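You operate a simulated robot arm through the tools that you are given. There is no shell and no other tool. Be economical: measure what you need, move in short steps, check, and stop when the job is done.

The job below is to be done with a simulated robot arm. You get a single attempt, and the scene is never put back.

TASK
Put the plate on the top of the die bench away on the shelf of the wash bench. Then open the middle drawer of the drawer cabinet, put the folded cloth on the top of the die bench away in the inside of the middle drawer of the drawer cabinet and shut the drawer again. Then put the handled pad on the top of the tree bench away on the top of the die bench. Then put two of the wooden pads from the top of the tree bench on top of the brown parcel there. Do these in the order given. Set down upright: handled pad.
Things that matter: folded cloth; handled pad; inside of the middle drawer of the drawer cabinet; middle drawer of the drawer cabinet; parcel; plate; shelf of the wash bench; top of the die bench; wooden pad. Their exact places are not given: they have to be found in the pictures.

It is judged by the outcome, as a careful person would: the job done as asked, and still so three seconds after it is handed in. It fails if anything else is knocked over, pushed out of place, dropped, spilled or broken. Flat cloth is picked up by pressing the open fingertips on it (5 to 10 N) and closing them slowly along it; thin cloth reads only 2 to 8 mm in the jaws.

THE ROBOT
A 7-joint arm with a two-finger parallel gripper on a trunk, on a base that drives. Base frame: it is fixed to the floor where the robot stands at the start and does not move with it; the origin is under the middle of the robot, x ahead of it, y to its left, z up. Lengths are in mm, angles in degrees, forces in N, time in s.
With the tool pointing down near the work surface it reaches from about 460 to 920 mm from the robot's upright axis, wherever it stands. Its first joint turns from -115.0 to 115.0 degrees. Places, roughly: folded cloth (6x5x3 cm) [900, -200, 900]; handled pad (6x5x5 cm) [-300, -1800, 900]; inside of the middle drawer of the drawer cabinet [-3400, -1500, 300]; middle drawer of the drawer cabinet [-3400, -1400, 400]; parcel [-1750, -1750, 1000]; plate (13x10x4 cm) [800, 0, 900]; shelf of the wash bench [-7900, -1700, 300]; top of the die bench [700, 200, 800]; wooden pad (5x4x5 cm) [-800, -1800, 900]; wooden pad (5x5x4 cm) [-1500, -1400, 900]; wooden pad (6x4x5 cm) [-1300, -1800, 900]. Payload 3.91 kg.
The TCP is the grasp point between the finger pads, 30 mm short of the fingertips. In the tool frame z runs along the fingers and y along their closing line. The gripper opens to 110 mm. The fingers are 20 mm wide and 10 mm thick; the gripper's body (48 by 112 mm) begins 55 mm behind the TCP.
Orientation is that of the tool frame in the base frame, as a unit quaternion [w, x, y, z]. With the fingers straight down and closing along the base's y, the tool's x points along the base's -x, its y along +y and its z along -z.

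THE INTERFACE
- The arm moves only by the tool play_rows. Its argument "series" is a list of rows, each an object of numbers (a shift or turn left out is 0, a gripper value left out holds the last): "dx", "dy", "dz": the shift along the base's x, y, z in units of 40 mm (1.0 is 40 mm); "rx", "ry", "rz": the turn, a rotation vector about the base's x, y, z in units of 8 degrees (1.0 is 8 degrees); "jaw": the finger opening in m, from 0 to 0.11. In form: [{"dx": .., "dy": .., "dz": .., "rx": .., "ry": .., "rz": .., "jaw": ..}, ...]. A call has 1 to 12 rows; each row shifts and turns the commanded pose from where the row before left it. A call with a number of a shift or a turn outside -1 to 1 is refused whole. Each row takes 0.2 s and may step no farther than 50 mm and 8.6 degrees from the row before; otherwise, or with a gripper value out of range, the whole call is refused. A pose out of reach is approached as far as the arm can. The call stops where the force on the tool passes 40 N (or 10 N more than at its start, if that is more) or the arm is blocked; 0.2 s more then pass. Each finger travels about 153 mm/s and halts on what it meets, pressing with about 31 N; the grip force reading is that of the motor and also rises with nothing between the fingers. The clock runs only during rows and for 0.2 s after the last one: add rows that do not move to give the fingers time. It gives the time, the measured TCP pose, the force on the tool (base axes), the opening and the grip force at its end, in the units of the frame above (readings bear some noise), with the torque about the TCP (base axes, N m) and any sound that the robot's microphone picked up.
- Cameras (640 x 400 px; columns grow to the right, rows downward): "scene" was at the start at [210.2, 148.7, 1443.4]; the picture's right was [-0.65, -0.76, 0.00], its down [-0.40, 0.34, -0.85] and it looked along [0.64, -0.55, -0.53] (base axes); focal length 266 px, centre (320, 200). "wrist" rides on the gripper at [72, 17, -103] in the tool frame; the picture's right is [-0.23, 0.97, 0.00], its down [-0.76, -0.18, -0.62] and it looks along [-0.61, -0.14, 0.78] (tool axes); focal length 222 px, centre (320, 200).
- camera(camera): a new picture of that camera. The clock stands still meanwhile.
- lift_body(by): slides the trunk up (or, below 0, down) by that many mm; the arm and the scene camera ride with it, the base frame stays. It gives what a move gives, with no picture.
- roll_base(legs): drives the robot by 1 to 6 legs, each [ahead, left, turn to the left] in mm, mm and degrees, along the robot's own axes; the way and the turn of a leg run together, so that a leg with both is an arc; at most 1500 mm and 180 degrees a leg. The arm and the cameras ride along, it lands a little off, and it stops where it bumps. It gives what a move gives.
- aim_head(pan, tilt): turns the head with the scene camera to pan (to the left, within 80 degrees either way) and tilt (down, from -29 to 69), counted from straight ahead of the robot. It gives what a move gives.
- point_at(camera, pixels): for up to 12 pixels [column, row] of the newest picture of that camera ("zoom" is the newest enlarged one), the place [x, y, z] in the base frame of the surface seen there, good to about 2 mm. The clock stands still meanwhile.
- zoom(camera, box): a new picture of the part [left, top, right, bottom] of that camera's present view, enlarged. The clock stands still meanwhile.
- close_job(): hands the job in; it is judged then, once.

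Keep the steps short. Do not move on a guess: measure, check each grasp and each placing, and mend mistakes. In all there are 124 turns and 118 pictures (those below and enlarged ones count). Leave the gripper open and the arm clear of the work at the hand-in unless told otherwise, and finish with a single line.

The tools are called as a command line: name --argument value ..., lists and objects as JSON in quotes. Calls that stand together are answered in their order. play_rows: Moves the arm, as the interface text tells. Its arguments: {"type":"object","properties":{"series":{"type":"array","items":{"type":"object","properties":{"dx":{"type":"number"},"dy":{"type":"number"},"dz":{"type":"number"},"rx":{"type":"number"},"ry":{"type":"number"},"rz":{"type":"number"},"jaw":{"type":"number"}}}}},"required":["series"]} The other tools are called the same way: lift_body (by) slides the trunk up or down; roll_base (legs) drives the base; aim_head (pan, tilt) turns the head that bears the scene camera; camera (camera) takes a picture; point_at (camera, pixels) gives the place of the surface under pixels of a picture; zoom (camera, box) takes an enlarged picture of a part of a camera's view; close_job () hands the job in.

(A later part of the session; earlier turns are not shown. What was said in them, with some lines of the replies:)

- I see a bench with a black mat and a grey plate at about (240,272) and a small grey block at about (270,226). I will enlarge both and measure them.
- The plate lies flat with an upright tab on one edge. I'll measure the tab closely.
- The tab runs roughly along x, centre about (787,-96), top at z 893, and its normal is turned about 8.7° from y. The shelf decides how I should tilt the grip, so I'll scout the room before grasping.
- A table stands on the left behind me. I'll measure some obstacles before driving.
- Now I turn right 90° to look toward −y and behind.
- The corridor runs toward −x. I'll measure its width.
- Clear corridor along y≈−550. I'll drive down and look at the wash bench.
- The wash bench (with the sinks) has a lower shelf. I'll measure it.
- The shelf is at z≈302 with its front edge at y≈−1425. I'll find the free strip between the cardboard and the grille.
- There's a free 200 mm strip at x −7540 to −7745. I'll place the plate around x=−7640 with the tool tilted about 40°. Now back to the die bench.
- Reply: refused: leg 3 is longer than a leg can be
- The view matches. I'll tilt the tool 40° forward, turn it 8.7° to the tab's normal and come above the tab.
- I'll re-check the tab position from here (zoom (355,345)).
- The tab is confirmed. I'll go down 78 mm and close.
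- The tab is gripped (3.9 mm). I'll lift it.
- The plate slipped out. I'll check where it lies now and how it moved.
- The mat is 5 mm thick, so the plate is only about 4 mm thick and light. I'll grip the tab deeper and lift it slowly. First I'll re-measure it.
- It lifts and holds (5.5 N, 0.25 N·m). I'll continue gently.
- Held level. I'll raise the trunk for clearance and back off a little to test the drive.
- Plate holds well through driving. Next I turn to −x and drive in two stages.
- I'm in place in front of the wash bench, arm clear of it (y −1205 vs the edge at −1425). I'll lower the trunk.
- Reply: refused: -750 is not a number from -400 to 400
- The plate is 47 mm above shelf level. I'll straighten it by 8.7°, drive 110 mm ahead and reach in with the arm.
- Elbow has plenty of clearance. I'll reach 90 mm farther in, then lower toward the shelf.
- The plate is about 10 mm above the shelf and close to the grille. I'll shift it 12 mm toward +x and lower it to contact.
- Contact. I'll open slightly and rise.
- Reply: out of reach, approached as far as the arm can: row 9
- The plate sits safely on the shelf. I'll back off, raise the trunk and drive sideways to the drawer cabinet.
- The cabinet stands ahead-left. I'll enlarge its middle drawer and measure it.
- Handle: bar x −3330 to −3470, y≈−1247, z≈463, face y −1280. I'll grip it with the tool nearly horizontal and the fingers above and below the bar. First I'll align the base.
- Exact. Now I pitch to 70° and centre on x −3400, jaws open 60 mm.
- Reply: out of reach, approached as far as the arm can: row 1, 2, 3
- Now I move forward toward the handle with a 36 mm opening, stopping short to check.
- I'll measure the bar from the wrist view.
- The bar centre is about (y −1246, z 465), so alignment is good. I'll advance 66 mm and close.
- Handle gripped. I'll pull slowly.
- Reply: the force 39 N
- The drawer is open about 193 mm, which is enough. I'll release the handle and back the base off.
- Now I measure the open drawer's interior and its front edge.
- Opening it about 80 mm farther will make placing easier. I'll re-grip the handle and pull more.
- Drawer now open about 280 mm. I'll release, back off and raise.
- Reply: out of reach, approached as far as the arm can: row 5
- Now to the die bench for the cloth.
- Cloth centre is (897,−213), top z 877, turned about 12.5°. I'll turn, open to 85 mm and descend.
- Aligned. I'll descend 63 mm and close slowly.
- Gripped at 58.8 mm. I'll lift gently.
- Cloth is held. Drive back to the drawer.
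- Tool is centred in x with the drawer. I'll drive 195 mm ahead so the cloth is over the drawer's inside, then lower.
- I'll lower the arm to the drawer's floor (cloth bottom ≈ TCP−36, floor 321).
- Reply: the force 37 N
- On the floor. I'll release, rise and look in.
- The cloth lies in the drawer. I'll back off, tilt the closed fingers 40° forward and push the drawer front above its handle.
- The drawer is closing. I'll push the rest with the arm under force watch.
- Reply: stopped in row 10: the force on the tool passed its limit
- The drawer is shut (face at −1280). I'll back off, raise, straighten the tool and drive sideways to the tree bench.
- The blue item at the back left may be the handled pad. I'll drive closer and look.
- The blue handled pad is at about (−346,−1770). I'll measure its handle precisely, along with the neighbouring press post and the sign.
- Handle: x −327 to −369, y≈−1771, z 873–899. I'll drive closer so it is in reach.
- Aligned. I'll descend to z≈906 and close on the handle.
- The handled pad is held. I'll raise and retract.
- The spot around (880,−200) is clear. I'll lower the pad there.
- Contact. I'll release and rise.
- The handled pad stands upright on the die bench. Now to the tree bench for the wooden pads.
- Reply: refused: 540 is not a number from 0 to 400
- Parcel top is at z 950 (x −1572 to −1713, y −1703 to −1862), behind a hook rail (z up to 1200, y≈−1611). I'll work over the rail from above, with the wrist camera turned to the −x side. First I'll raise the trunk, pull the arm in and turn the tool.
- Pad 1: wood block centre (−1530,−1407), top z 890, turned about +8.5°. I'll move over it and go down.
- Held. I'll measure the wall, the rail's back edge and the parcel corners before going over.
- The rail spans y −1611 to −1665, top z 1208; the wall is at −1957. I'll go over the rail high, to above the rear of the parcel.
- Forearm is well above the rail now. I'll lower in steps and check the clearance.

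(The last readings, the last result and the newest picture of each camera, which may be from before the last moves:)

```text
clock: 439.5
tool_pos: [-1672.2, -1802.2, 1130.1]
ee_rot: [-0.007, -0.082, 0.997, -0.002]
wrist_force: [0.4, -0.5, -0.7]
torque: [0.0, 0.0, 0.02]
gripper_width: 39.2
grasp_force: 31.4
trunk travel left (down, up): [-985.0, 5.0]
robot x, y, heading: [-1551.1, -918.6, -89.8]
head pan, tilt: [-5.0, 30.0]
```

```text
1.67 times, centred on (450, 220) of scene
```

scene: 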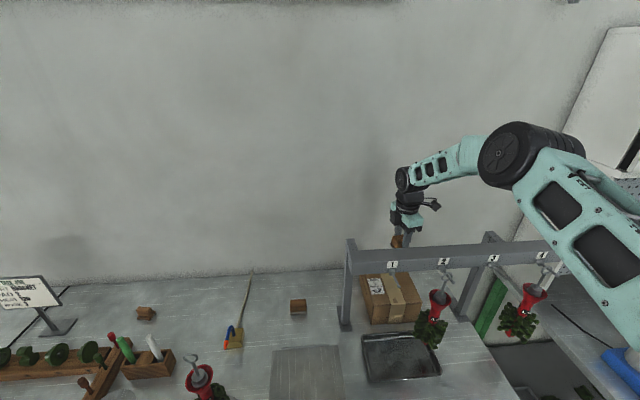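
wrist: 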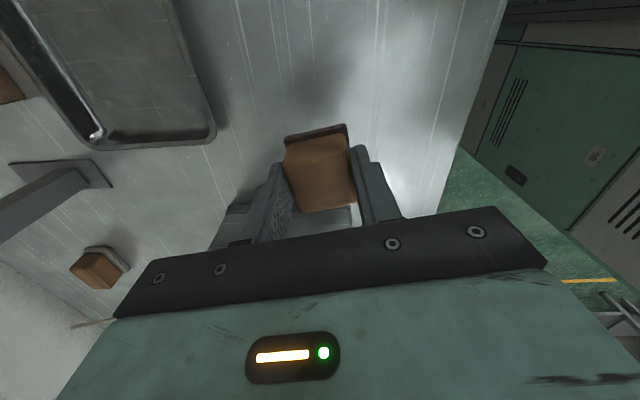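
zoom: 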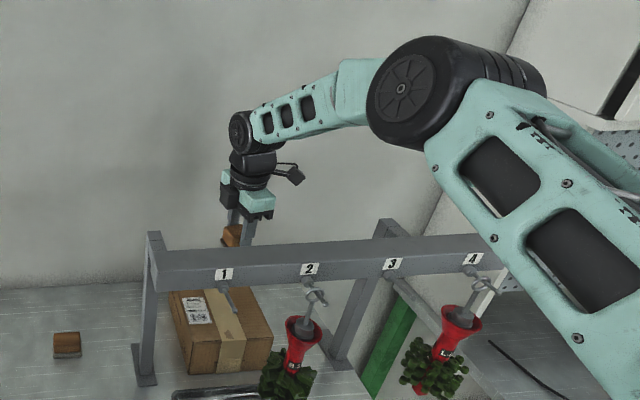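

point_at --camera "scene" --pixels '[[403, 180], [412, 187], [430, 183], [455, 178], [480, 175], [500, 150], [500, 185], [520, 190], [540, 160], [440, 250], [560, 255]]'

```text
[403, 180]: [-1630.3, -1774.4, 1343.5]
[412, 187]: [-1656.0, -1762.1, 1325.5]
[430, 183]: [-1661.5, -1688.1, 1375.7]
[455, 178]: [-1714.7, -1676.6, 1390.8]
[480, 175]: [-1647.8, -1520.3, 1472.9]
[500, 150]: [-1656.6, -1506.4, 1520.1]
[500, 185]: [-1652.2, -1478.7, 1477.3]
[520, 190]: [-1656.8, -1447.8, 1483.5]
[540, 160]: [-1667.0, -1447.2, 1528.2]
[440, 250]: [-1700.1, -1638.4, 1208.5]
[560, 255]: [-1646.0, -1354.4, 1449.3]
```

Forearm underside stays ≥40 mm above the rail at the final height. I'll continue down to just above the parcel.

play_rows --series '[{"dz": -0.4}, {"dz": -0.6}, {"dz": -0.6}, {"dz": -0.6}, {"dz": -0.5}, {"dz": -0.3}, {}]'

zoom --camera "scene" --box '[340, 160, 500, 340]'

camera --camera "wrist"

```text
clock: 441.1
tool_pos: [-1672.1, -1801.2, 1007.0]
ee_rot: [-0.006, -0.082, 0.997, -0.001]
wrist_force: [0.5, -0.5, -0.6]
torque: [0.0, 0.02, -0.02]
gripper_width: 39.0
grasp_force: 30.9
trunk travel left (down, up): [-985.0, 5.0]
robot x, y, heading: [-1557.5, -916.9, -89.9]
head pan, tilt: [-5.0, 30.0]
```

```text
2.22 times, centred on (420, 250) of scene
```

zoom: 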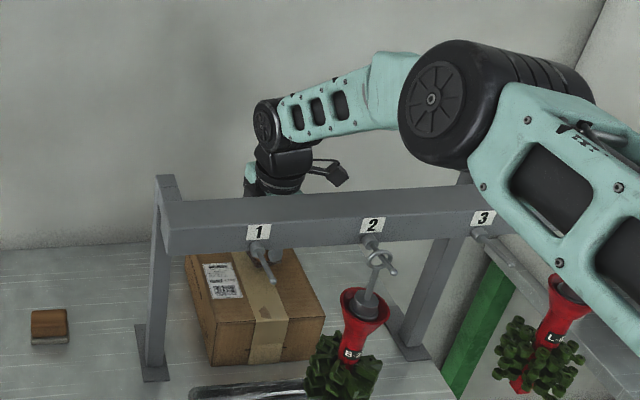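

```text
29 pictures are left
```

wrist: 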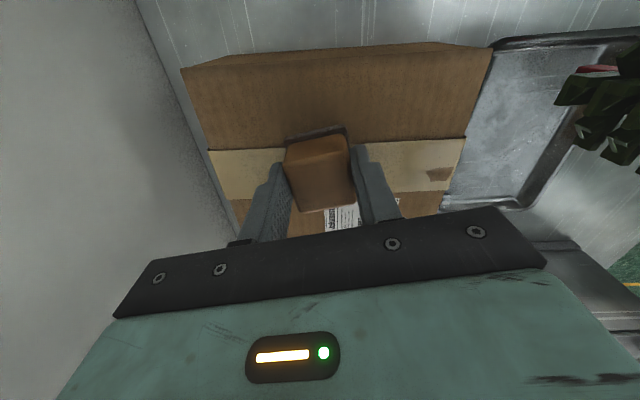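

point_at --camera "wrist" --pixels '[[330, 60], [330, 50], [330, 100], [200, 80], [480, 70], [230, 190], [450, 190], [240, 160], [315, 130], [345, 128], [287, 136]]'

```text
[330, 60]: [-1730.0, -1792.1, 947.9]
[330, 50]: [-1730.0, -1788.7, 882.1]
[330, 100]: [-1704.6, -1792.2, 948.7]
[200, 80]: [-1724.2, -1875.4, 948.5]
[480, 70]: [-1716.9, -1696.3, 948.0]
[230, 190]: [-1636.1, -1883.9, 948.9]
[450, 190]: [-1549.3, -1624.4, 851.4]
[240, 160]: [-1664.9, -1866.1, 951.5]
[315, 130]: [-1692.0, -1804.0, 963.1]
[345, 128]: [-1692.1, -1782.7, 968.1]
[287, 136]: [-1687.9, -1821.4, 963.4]
```

Parcel top reaches x −1730, y −1885, so there's ample room. I'll shift 12 mm to −x and lower to contact.

play_rows --series '[{"dx": -0.3}, {"dz": -0.1}, {"dz": -0.06}, {"dz": -0.05}, {"dz": -0.04}, {}]'

```text
clock: 442.5
tool_pos: [-1683.1, -1799.4, 999.7]
ee_rot: [-0.007, -0.081, 0.997, -0.001]
wrist_force: [-0.1, -0.1, -1.0]
torque: [-0.05, -0.01, -0.02]
gripper_width: 39.2
grasp_force: 30.9
trunk travel left (down, up): [-985.0, 5.0]
robot x, y, heading: [-1554.1, -917.9, -90.0]
head pan, tilt: [-5.0, 30.0]
```

play_rows --series '[{"dz": -0.05}, {"dz": -0.04}, {"dz": -0.03}, {}]'

```text
clock: 443.5
tool_pos: [-1683.4, -1801.5, 996.2]
ee_rot: [-0.007, -0.082, 0.997, -0.003]
wrist_force: [-0.6, 0.9, 18.2]
torque: [0.29, -0.15, 0.02]
gripper_width: 38.9
grasp_force: 31.2
trunk travel left (down, up): [-985.0, 5.0]
robot x, y, heading: [-1552.6, -920.7, -89.7]
head pan, tilt: [-5.0, 30.0]
```

Contact. I'll release and rise straight up.

play_rows --series '[{"dz": 0.02, "jaw": 0.045}, {"jaw": 0.06}, {}, {"dz": 0.4}, {"dz": 0.8}, {"dz": 1}, {"dz": 1}, {"dz": 1}, {"dz": 1}, {"dz": 1}, {"dz": 1}, {"dz": 0.8}]'

camera --camera "wrist"

```text
clock: 446.1
tool_pos: [-1684.6, -1800.8, 1316.3]
ee_rot: [-0.006, -0.082, 0.997, 0.0]
wrist_force: [-0.4, -0.3, -1.6]
torque: [0.02, 0.01, 0.0]
gripper_width: 60.1
grasp_force: 0.1
trunk travel left (down, up): [-985.0, 5.0]
robot x, y, heading: [-1549.9, -915.1, -89.8]
head pan, tilt: [-5.0, 30.0]
```

```text
28 pictures are left
```

wrist: 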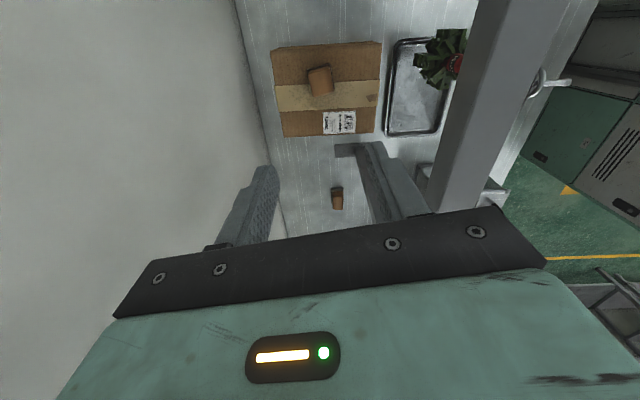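

Pad 1 is on the parcel. Now I move over to the pad near (−1332,−1757).

play_rows --series '[{"dx": 0.8}, {"dx": 0.95, "dy": 0.1}, {"dx": 0.95, "dy": 0.2}, {"dx": 0.95, "dy": 0.2}, {"dx": 0.95, "dy": 0.2}, {"dx": 0.95, "dy": 0.2}, {"dx": 0.95, "dy": 0.2}, {"dx": 0.95}, {"dx": 0.9}, {"dx": 0.45}, {}]'

play_rows --series '[{"dz": -0.8}, {"dz": -1}, {"dz": -1}, {"dz": -1}, {"dz": -1}, {"dz": -1}, {"dz": -1}, {"dz": -0.7}, {}]'

camera --camera "wrist"

```text
clock: 448.5
tool_pos: [-1329.0, -1756.4, 1314.8]
ee_rot: [-0.008, -0.082, 0.997, -0.001]
wrist_force: [-0.3, 0.0, 0.0]
torque: [0.02, 0.01, -0.02]
gripper_width: 60.0
grasp_force: 0.1
trunk travel left (down, up): [-985.0, 5.0]
robot x, y, heading: [-1548.1, -915.7, -89.6]
head pan, tilt: [-5.0, 30.0]
```

```text
clock: 450.5
tool_pos: [-1336.0, -1749.9, 1016.3]
ee_rot: [-0.007, -0.082, 0.997, -0.002]
wrist_force: [0.3, 0.2, 0.7]
torque: [0.03, 0.02, 0.01]
gripper_width: 60.0
grasp_force: 0.2
out of reach, approached as far as the arm can: row 8
trunk travel left (down, up): [-985.0, 5.0]
robot x, y, heading: [-1550.1, -915.2, -89.6]
head pan, tilt: [-5.0, 30.0]
```

```text
27 pictures are left
```

wrist: 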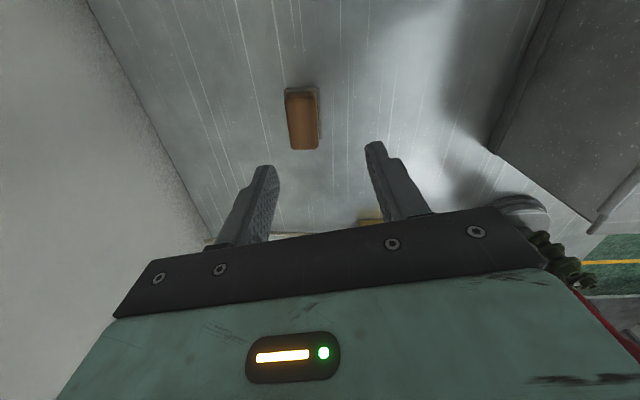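

zoom --camera "wrist" --box '[265, 80, 345, 160]'

point_at --camera "zoom" --pixels '[[180, 130], [180, 330], [360, 330], [350, 120], [270, 220], [225, 110], [270, 330], [190, 200], [360, 220]]'

```text
5.00 times, centred on (305, 120) of wrist
```

zoom: 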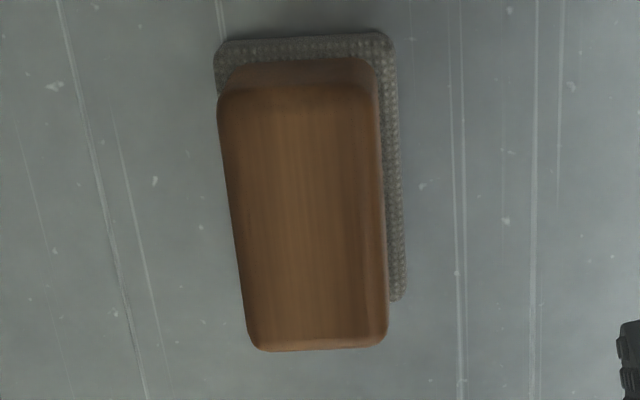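

```text
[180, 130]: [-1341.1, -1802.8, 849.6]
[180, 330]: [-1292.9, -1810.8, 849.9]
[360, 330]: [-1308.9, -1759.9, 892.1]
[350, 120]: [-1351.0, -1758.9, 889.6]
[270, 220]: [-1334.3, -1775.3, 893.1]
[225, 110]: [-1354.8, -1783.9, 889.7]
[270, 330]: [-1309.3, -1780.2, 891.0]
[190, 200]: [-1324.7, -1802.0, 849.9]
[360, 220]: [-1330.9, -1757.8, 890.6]
```

Pad 2: block centre (−1331,−1771), about 30 mm wide in y, unrotated, top z 892. I'll square the tool, lower the trunk and check.

play_rows --series '[{"dz": 0.5, "rz": -0.5}, {"dz": 0.5, "rz": -0.56}, {"dz": 0.5, "dy": -0.36}, {}]'

lift_body --by -110

camera --camera "wrist"

```text
clock: 451.5
tool_pos: [-1334.4, -1762.9, 1078.8]
ee_rot: [-0.007, -0.008, 1.0, -0.001]
wrist_force: [0.3, 0.0, -0.3]
torque: [-0.03, 0.03, 0.01]
gripper_width: 60.0
grasp_force: 0.1
trunk travel left (down, up): [-985.0, 5.0]
robot x, y, heading: [-1550.0, -916.7, -89.9]
head pan, tilt: [-5.0, 30.0]
```

```text
clock: 452.9
tool_pos: [-1335.0, -1765.0, 967.9]
ee_rot: [-0.007, -0.008, 1.0, -0.001]
wrist_force: [0.6, 0.0, 0.5]
torque: [-0.01, 0.01, 0.02]
gripper_width: 59.9
grasp_force: 0.0
trunk travel left (down, up): [-875.0, 115.0]
robot x, y, heading: [-1549.7, -917.4, -90.0]
head pan, tilt: [-5.0, 30.0]
```

```text
25 pictures are left
```

wrist: 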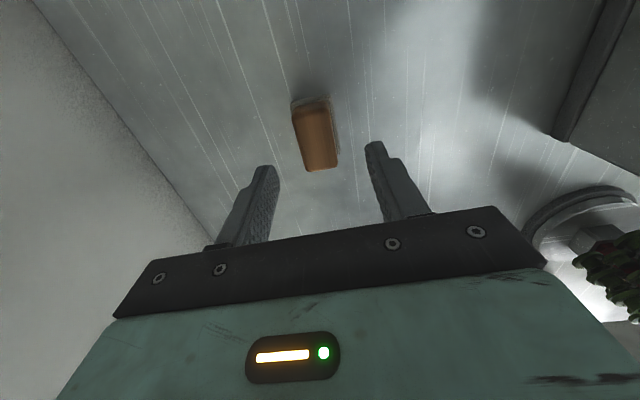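

zoom --camera "wrist" --box '[275, 90, 355, 180]'

point_at --camera "zoom" --pixels '[[150, 120], [245, 110], [185, 300], [340, 300], [300, 130], [320, 200], [170, 200], [240, 330]]'

```text
4.44 times, centred on (315, 135) of wrist
```

zoom: 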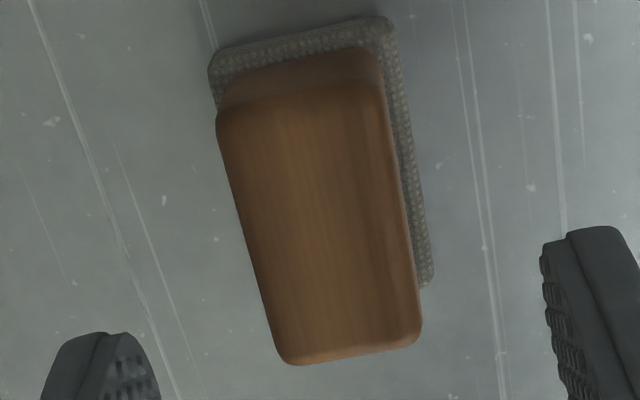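

```text
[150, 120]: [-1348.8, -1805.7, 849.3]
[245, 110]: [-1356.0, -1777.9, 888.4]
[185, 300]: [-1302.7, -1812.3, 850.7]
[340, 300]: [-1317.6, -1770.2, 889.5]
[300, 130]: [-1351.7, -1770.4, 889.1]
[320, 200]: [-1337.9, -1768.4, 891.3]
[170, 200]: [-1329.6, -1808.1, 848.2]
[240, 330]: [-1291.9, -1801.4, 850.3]
```

point_at --camera "zoom" --pixels '[[228, 130], [272, 315], [378, 110], [412, 310], [375, 130], [405, 300], [235, 150], [265, 290], [290, 355], [405, 335]]'

```text
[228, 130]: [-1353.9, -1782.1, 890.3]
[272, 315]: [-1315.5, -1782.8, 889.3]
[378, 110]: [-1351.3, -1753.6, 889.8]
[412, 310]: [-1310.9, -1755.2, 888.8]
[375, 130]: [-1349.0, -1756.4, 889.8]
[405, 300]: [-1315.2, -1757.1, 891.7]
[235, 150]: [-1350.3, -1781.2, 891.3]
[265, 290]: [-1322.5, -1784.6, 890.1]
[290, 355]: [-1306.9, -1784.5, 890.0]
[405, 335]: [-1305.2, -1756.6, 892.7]
```

play_rows --series '[{"dx": 0.12, "dy": -0.11, "rz": -0.25}, {"dz": -0.6}, {"dz": -0.6}, {"dz": -0.4}, {"dz": -0.17}, {}, {"jaw": 0.045}, {"jaw": 0.035}, {"jaw": 0.025}, {"jaw": 0.02}, {}, {}]'

play_rows --series '[{"dz": 0.1}, {"dz": 0.2}, {"dz": 0.4}, {"dz": 0.6}, {"dz": 0.7}, {"dz": 0.8}, {"dz": 0.8}, {}]'

camera --camera "wrist"

```text
clock: 455.5
tool_pos: [-1339.3, -1751.3, 911.8]
ee_rot: [-0.007, 0.01, 1.0, 0.0]
wrist_force: [0.4, 0.0, -0.3]
torque: [-0.01, 0.0, -0.03]
gripper_width: 31.0
grasp_force: 31.2
out of reach, approached as far as the arm can: row 1, 3, 4, 5
trunk travel left (down, up): [-875.0, 115.0]
robot x, y, heading: [-1547.5, -918.0, -89.6]
head pan, tilt: [-5.0, 30.0]
```

```text
clock: 457.3
tool_pos: [-1340.7, -1752.0, 1057.1]
ee_rot: [-0.006, 0.01, 1.0, 0.0]
wrist_force: [0.7, -0.3, -0.4]
torque: [-0.01, 0.01, 0.02]
gripper_width: 31.1
grasp_force: 30.9
trunk travel left (down, up): [-875.0, 115.0]
robot x, y, heading: [-1553.2, -916.2, -89.5]
head pan, tilt: [-5.0, 30.0]
```

```text
23 pictures are left
```

wrist: 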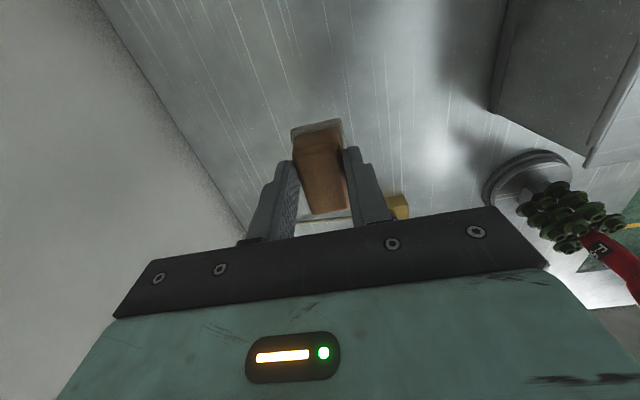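

Pad 2 was gripped near its top (reach limit) but is held firmly at 31 mm. I'll raise the trunk and arm and carry it gently over the parcel.

lift_body --by 110

play_rows --series '[{"dz": 0.4}, {"dz": 0.6}, {"dz": 0.7}, {"dz": 0.7}, {"dz": 0.7}, {"dz": 0.6}, {"dz": 0.3}, {}]'

play_rows --series '[{"dx": -0.3}, {"dx": -0.6, "dy": -0.1}, {"dx": -0.7, "dy": -0.1}, {"dx": -0.7, "dy": -0.1}, {"dx": -0.7, "dy": -0.1}, {"dx": -0.7, "dy": -0.1}, {"dx": -0.7, "dy": -0.1}, {"dx": -0.7, "dy": -0.1}, {"dx": -0.7, "dy": -0.1}, {"dx": -0.7, "dy": -0.1}, {"dx": -0.5, "dy": -0.05}, {}]'

camera --camera "wrist"

```text
clock: 458.7
tool_pos: [-1340.4, -1752.2, 1167.8]
ee_rot: [-0.006, 0.01, 1.0, 0.001]
wrist_force: [0.3, 0.4, -1.1]
torque: [-0.01, 0.01, -0.02]
gripper_width: 31.1
grasp_force: 31.1
trunk travel left (down, up): [-985.0, 5.0]
robot x, y, heading: [-1549.8, -913.6, -90.0]
head pan, tilt: [-5.0, 30.0]
```

```text
clock: 460.5
tool_pos: [-1339.8, -1751.4, 1327.7]
ee_rot: [-0.007, 0.01, 1.0, 0.0]
wrist_force: [-0.3, 1.0, -1.3]
torque: [-0.01, 0.04, 0.0]
gripper_width: 31.1
grasp_force: 30.9
trunk travel left (down, up): [-985.0, 5.0]
robot x, y, heading: [-1553.9, -916.2, -90.0]
head pan, tilt: [-5.0, 30.0]
```

```text
clock: 463.1
tool_pos: [-1620.9, -1789.7, 1327.8]
ee_rot: [-0.007, 0.01, 1.0, -0.001]
wrist_force: [-0.9, 0.2, -0.9]
torque: [0.0, -0.01, 0.0]
gripper_width: 31.0
grasp_force: 31.1
trunk travel left (down, up): [-985.0, 5.0]
robot x, y, heading: [-1548.8, -914.4, -89.8]
head pan, tilt: [-5.0, 30.0]
```

```text
22 pictures are left
```

wrist: 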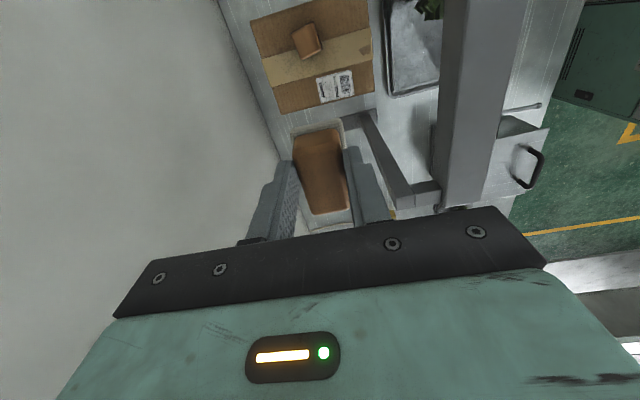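

Pad level and held. I'll lower to about 10 mm above the parcel.

play_rows --series '[{"dz": -0.4}, {"dz": -0.7}, {"dz": -0.8}, {"dz": -0.8}, {"dz": -0.8}, {"dz": -0.8}, {"dz": -0.8}, {"dz": -0.8}, {"dz": -0.7}, {"dz": -0.5}, {"dz": -0.3}, {}]'

camera --camera "wrist"

zoom --camera "scene" --box '[340, 160, 500, 340]'

```text
clock: 465.7
tool_pos: [-1619.6, -1789.3, 1031.0]
ee_rot: [-0.007, 0.01, 1.0, -0.001]
wrist_force: [-0.7, -0.1, -0.8]
torque: [0.02, 0.04, 0.02]
gripper_width: 31.0
grasp_force: 31.0
trunk travel left (down, up): [-985.0, 5.0]
robot x, y, heading: [-1550.7, -916.4, -89.8]
head pan, tilt: [-5.0, 30.0]
```

```text
21 pictures are left
```

wrist: 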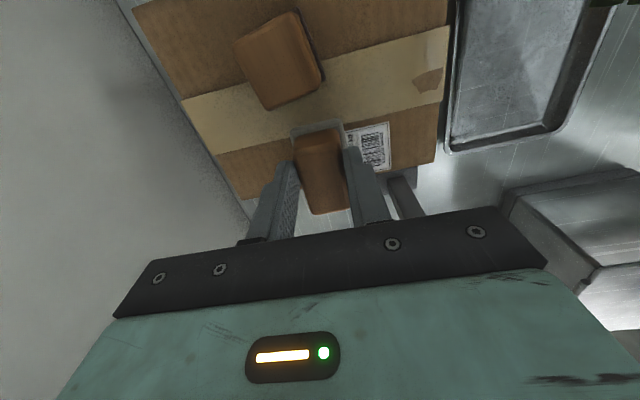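

```text
2.22 times, centred on (420, 250) of scene
```

zoom: 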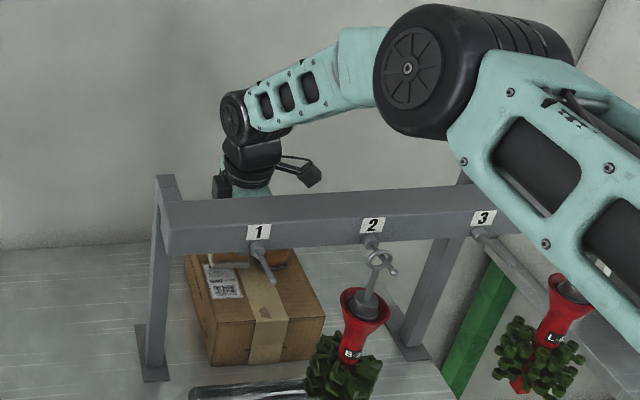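

point_at --camera "wrist" --pixels '[[300, 128], [335, 123], [315, 140], [280, 107], [315, 90], [250, 190], [400, 160], [360, 180], [300, 60]]'

```text
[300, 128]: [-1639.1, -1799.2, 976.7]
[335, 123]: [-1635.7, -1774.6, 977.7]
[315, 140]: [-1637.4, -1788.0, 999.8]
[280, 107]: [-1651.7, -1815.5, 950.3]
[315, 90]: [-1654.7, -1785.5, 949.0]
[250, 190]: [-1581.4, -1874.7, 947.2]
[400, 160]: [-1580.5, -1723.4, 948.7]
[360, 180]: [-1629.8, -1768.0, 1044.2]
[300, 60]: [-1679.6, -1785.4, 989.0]
```

Positions fit: pad 2 sits between pad 1 and the parcel's edge. I'll lower to contact.

play_rows --series '[{"dz": -0.2}, {"dz": -0.13}, {"dz": -0.08}, {"dz": -0.05}, {"dz": -0.04}, {}]'

```text
clock: 467.1
tool_pos: [-1619.9, -1789.1, 1011.0]
ee_rot: [-0.007, 0.01, 1.0, 0.0]
wrist_force: [-1.0, 0.5, 1.2]
torque: [0.03, 0.0, 0.01]
gripper_width: 31.0
grasp_force: 31.1
trunk travel left (down, up): [-985.0, 5.0]
robot x, y, heading: [-1549.3, -917.8, -89.6]
head pan, tilt: [-5.0, 30.0]
```

play_rows --series '[{"dz": -0.03}, {"dz": -0.03}, {}]'

```text
clock: 467.9
tool_pos: [-1621.3, -1790.2, 1011.7]
ee_rot: [-0.006, 0.01, 1.0, -0.001]
wrist_force: [-2.9, 4.4, 17.3]
torque: [0.3, 0.03, 0.02]
gripper_width: 31.2
grasp_force: 31.5
trunk travel left (down, up): [-985.0, 5.0]
robot x, y, heading: [-1553.9, -917.6, -89.6]
head pan, tilt: [-5.0, 30.0]
```

Firm contact. I'll release, rise and check.

play_rows --series '[{"jaw": 0.038}, {"jaw": 0.055}, {}, {"dz": 0.3}, {"dz": 0.8}, {"dz": 1}, {"dz": 1}, {"dz": 1}, {"dz": 1}, {"dz": 1}, {"dz": 1}, {"dz": 0.8}]'

camera --camera "wrist"

zoom --camera "wrist" --box '[230, 20, 430, 160]'

```text
clock: 470.5
tool_pos: [-1620.5, -1791.5, 1325.4]
ee_rot: [-0.007, 0.01, 1.0, -0.001]
wrist_force: [0.9, 0.6, -0.7]
torque: [0.02, -0.04, 0.01]
gripper_width: 55.2
grasp_force: 0.0
trunk travel left (down, up): [-985.0, 5.0]
robot x, y, heading: [-1552.3, -913.0, -89.8]
head pan, tilt: [-5.0, 30.0]
```

```text
19 pictures are left
```

wrist: 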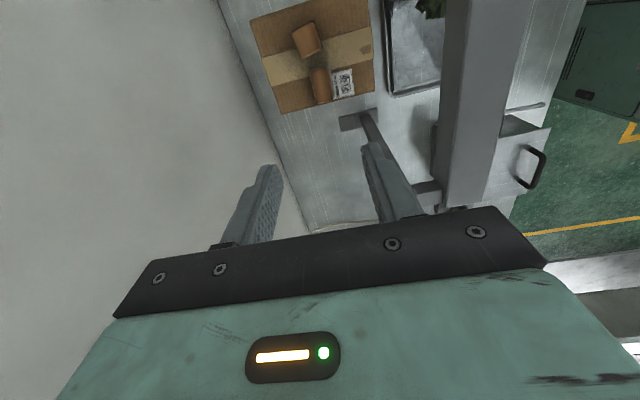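

```text
2.86 times, centred on (330, 90) of wrist
```

zoom: 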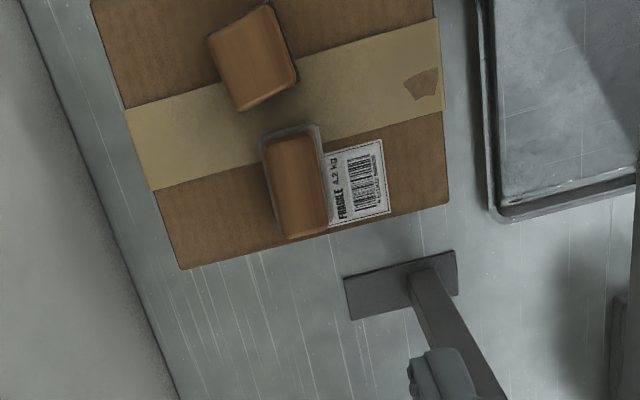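

Both pads rest on the parcel. I'll retract over the rail and back off for a final look.

play_rows --series '[{"dy": 0.5, "jaw": 0.09}, {"dy": 0.9}, {"dy": 0.9}, {"dy": 0.9}, {"dy": 0.9}, {"dy": 0.9}, {"dy": 0.9}, {"dy": 0.9}, {"dy": 0.5}, {}]'

roll_base --legs '[[-400, 0, 0]]'

camera --camera "scene"

zoom --camera "scene" --box '[240, 150, 560, 350]'

```text
clock: 472.7
tool_pos: [-1619.3, -1497.7, 1323.9]
ee_rot: [-0.006, 0.009, 1.0, -0.001]
wrist_force: [-0.6, 0.5, -0.3]
torque: [-0.01, 0.0, 0.0]
gripper_width: 90.3
grasp_force: 0.0
trunk travel left (down, up): [-985.0, 5.0]
robot x, y, heading: [-1549.9, -917.0, -89.6]
head pan, tilt: [-5.0, 30.0]
```

```text
clock: 475.2
tool_pos: [-1617.7, -1094.7, 1323.4]
ee_rot: [-0.008, 0.005, 1.0, -0.001]
wrist_force: [0.1, -0.2, 0.0]
torque: [0.0, -0.01, -0.03]
gripper_width: 89.7
grasp_force: 0.0
trunk travel left (down, up): [-985.0, 5.0]
robot x, y, heading: [-1553.5, -510.1, -89.0]
head pan, tilt: [-5.0, 30.0]
```

```text
17 pictures are left
```

scene: 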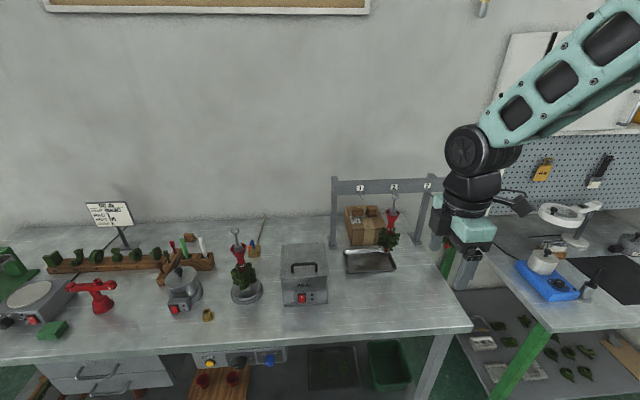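

```text
2.00 times, centred on (400, 250) of scene
```

zoom: 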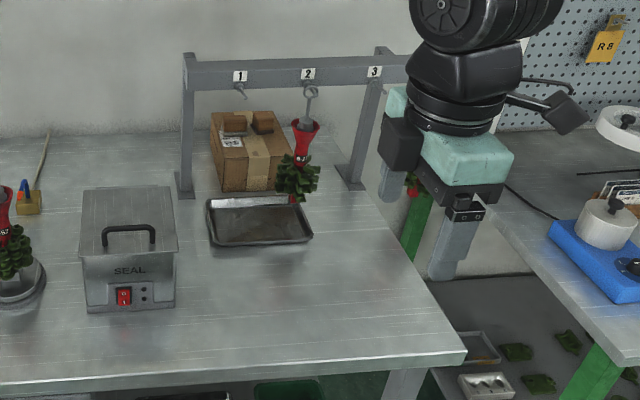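

Both wooden pads stand on the parcel and nothing else on the bench has moved. The gripper is open and the arm is clear, so I'm handing in.

close_job

```text
The job is handed in.
```

The job is done and handed in, all in the order asked: plate on the wash bench shelf, folded cloth in the shut middle drawer, handled pad upright on the die bench, and two wooden pads on the parcel.
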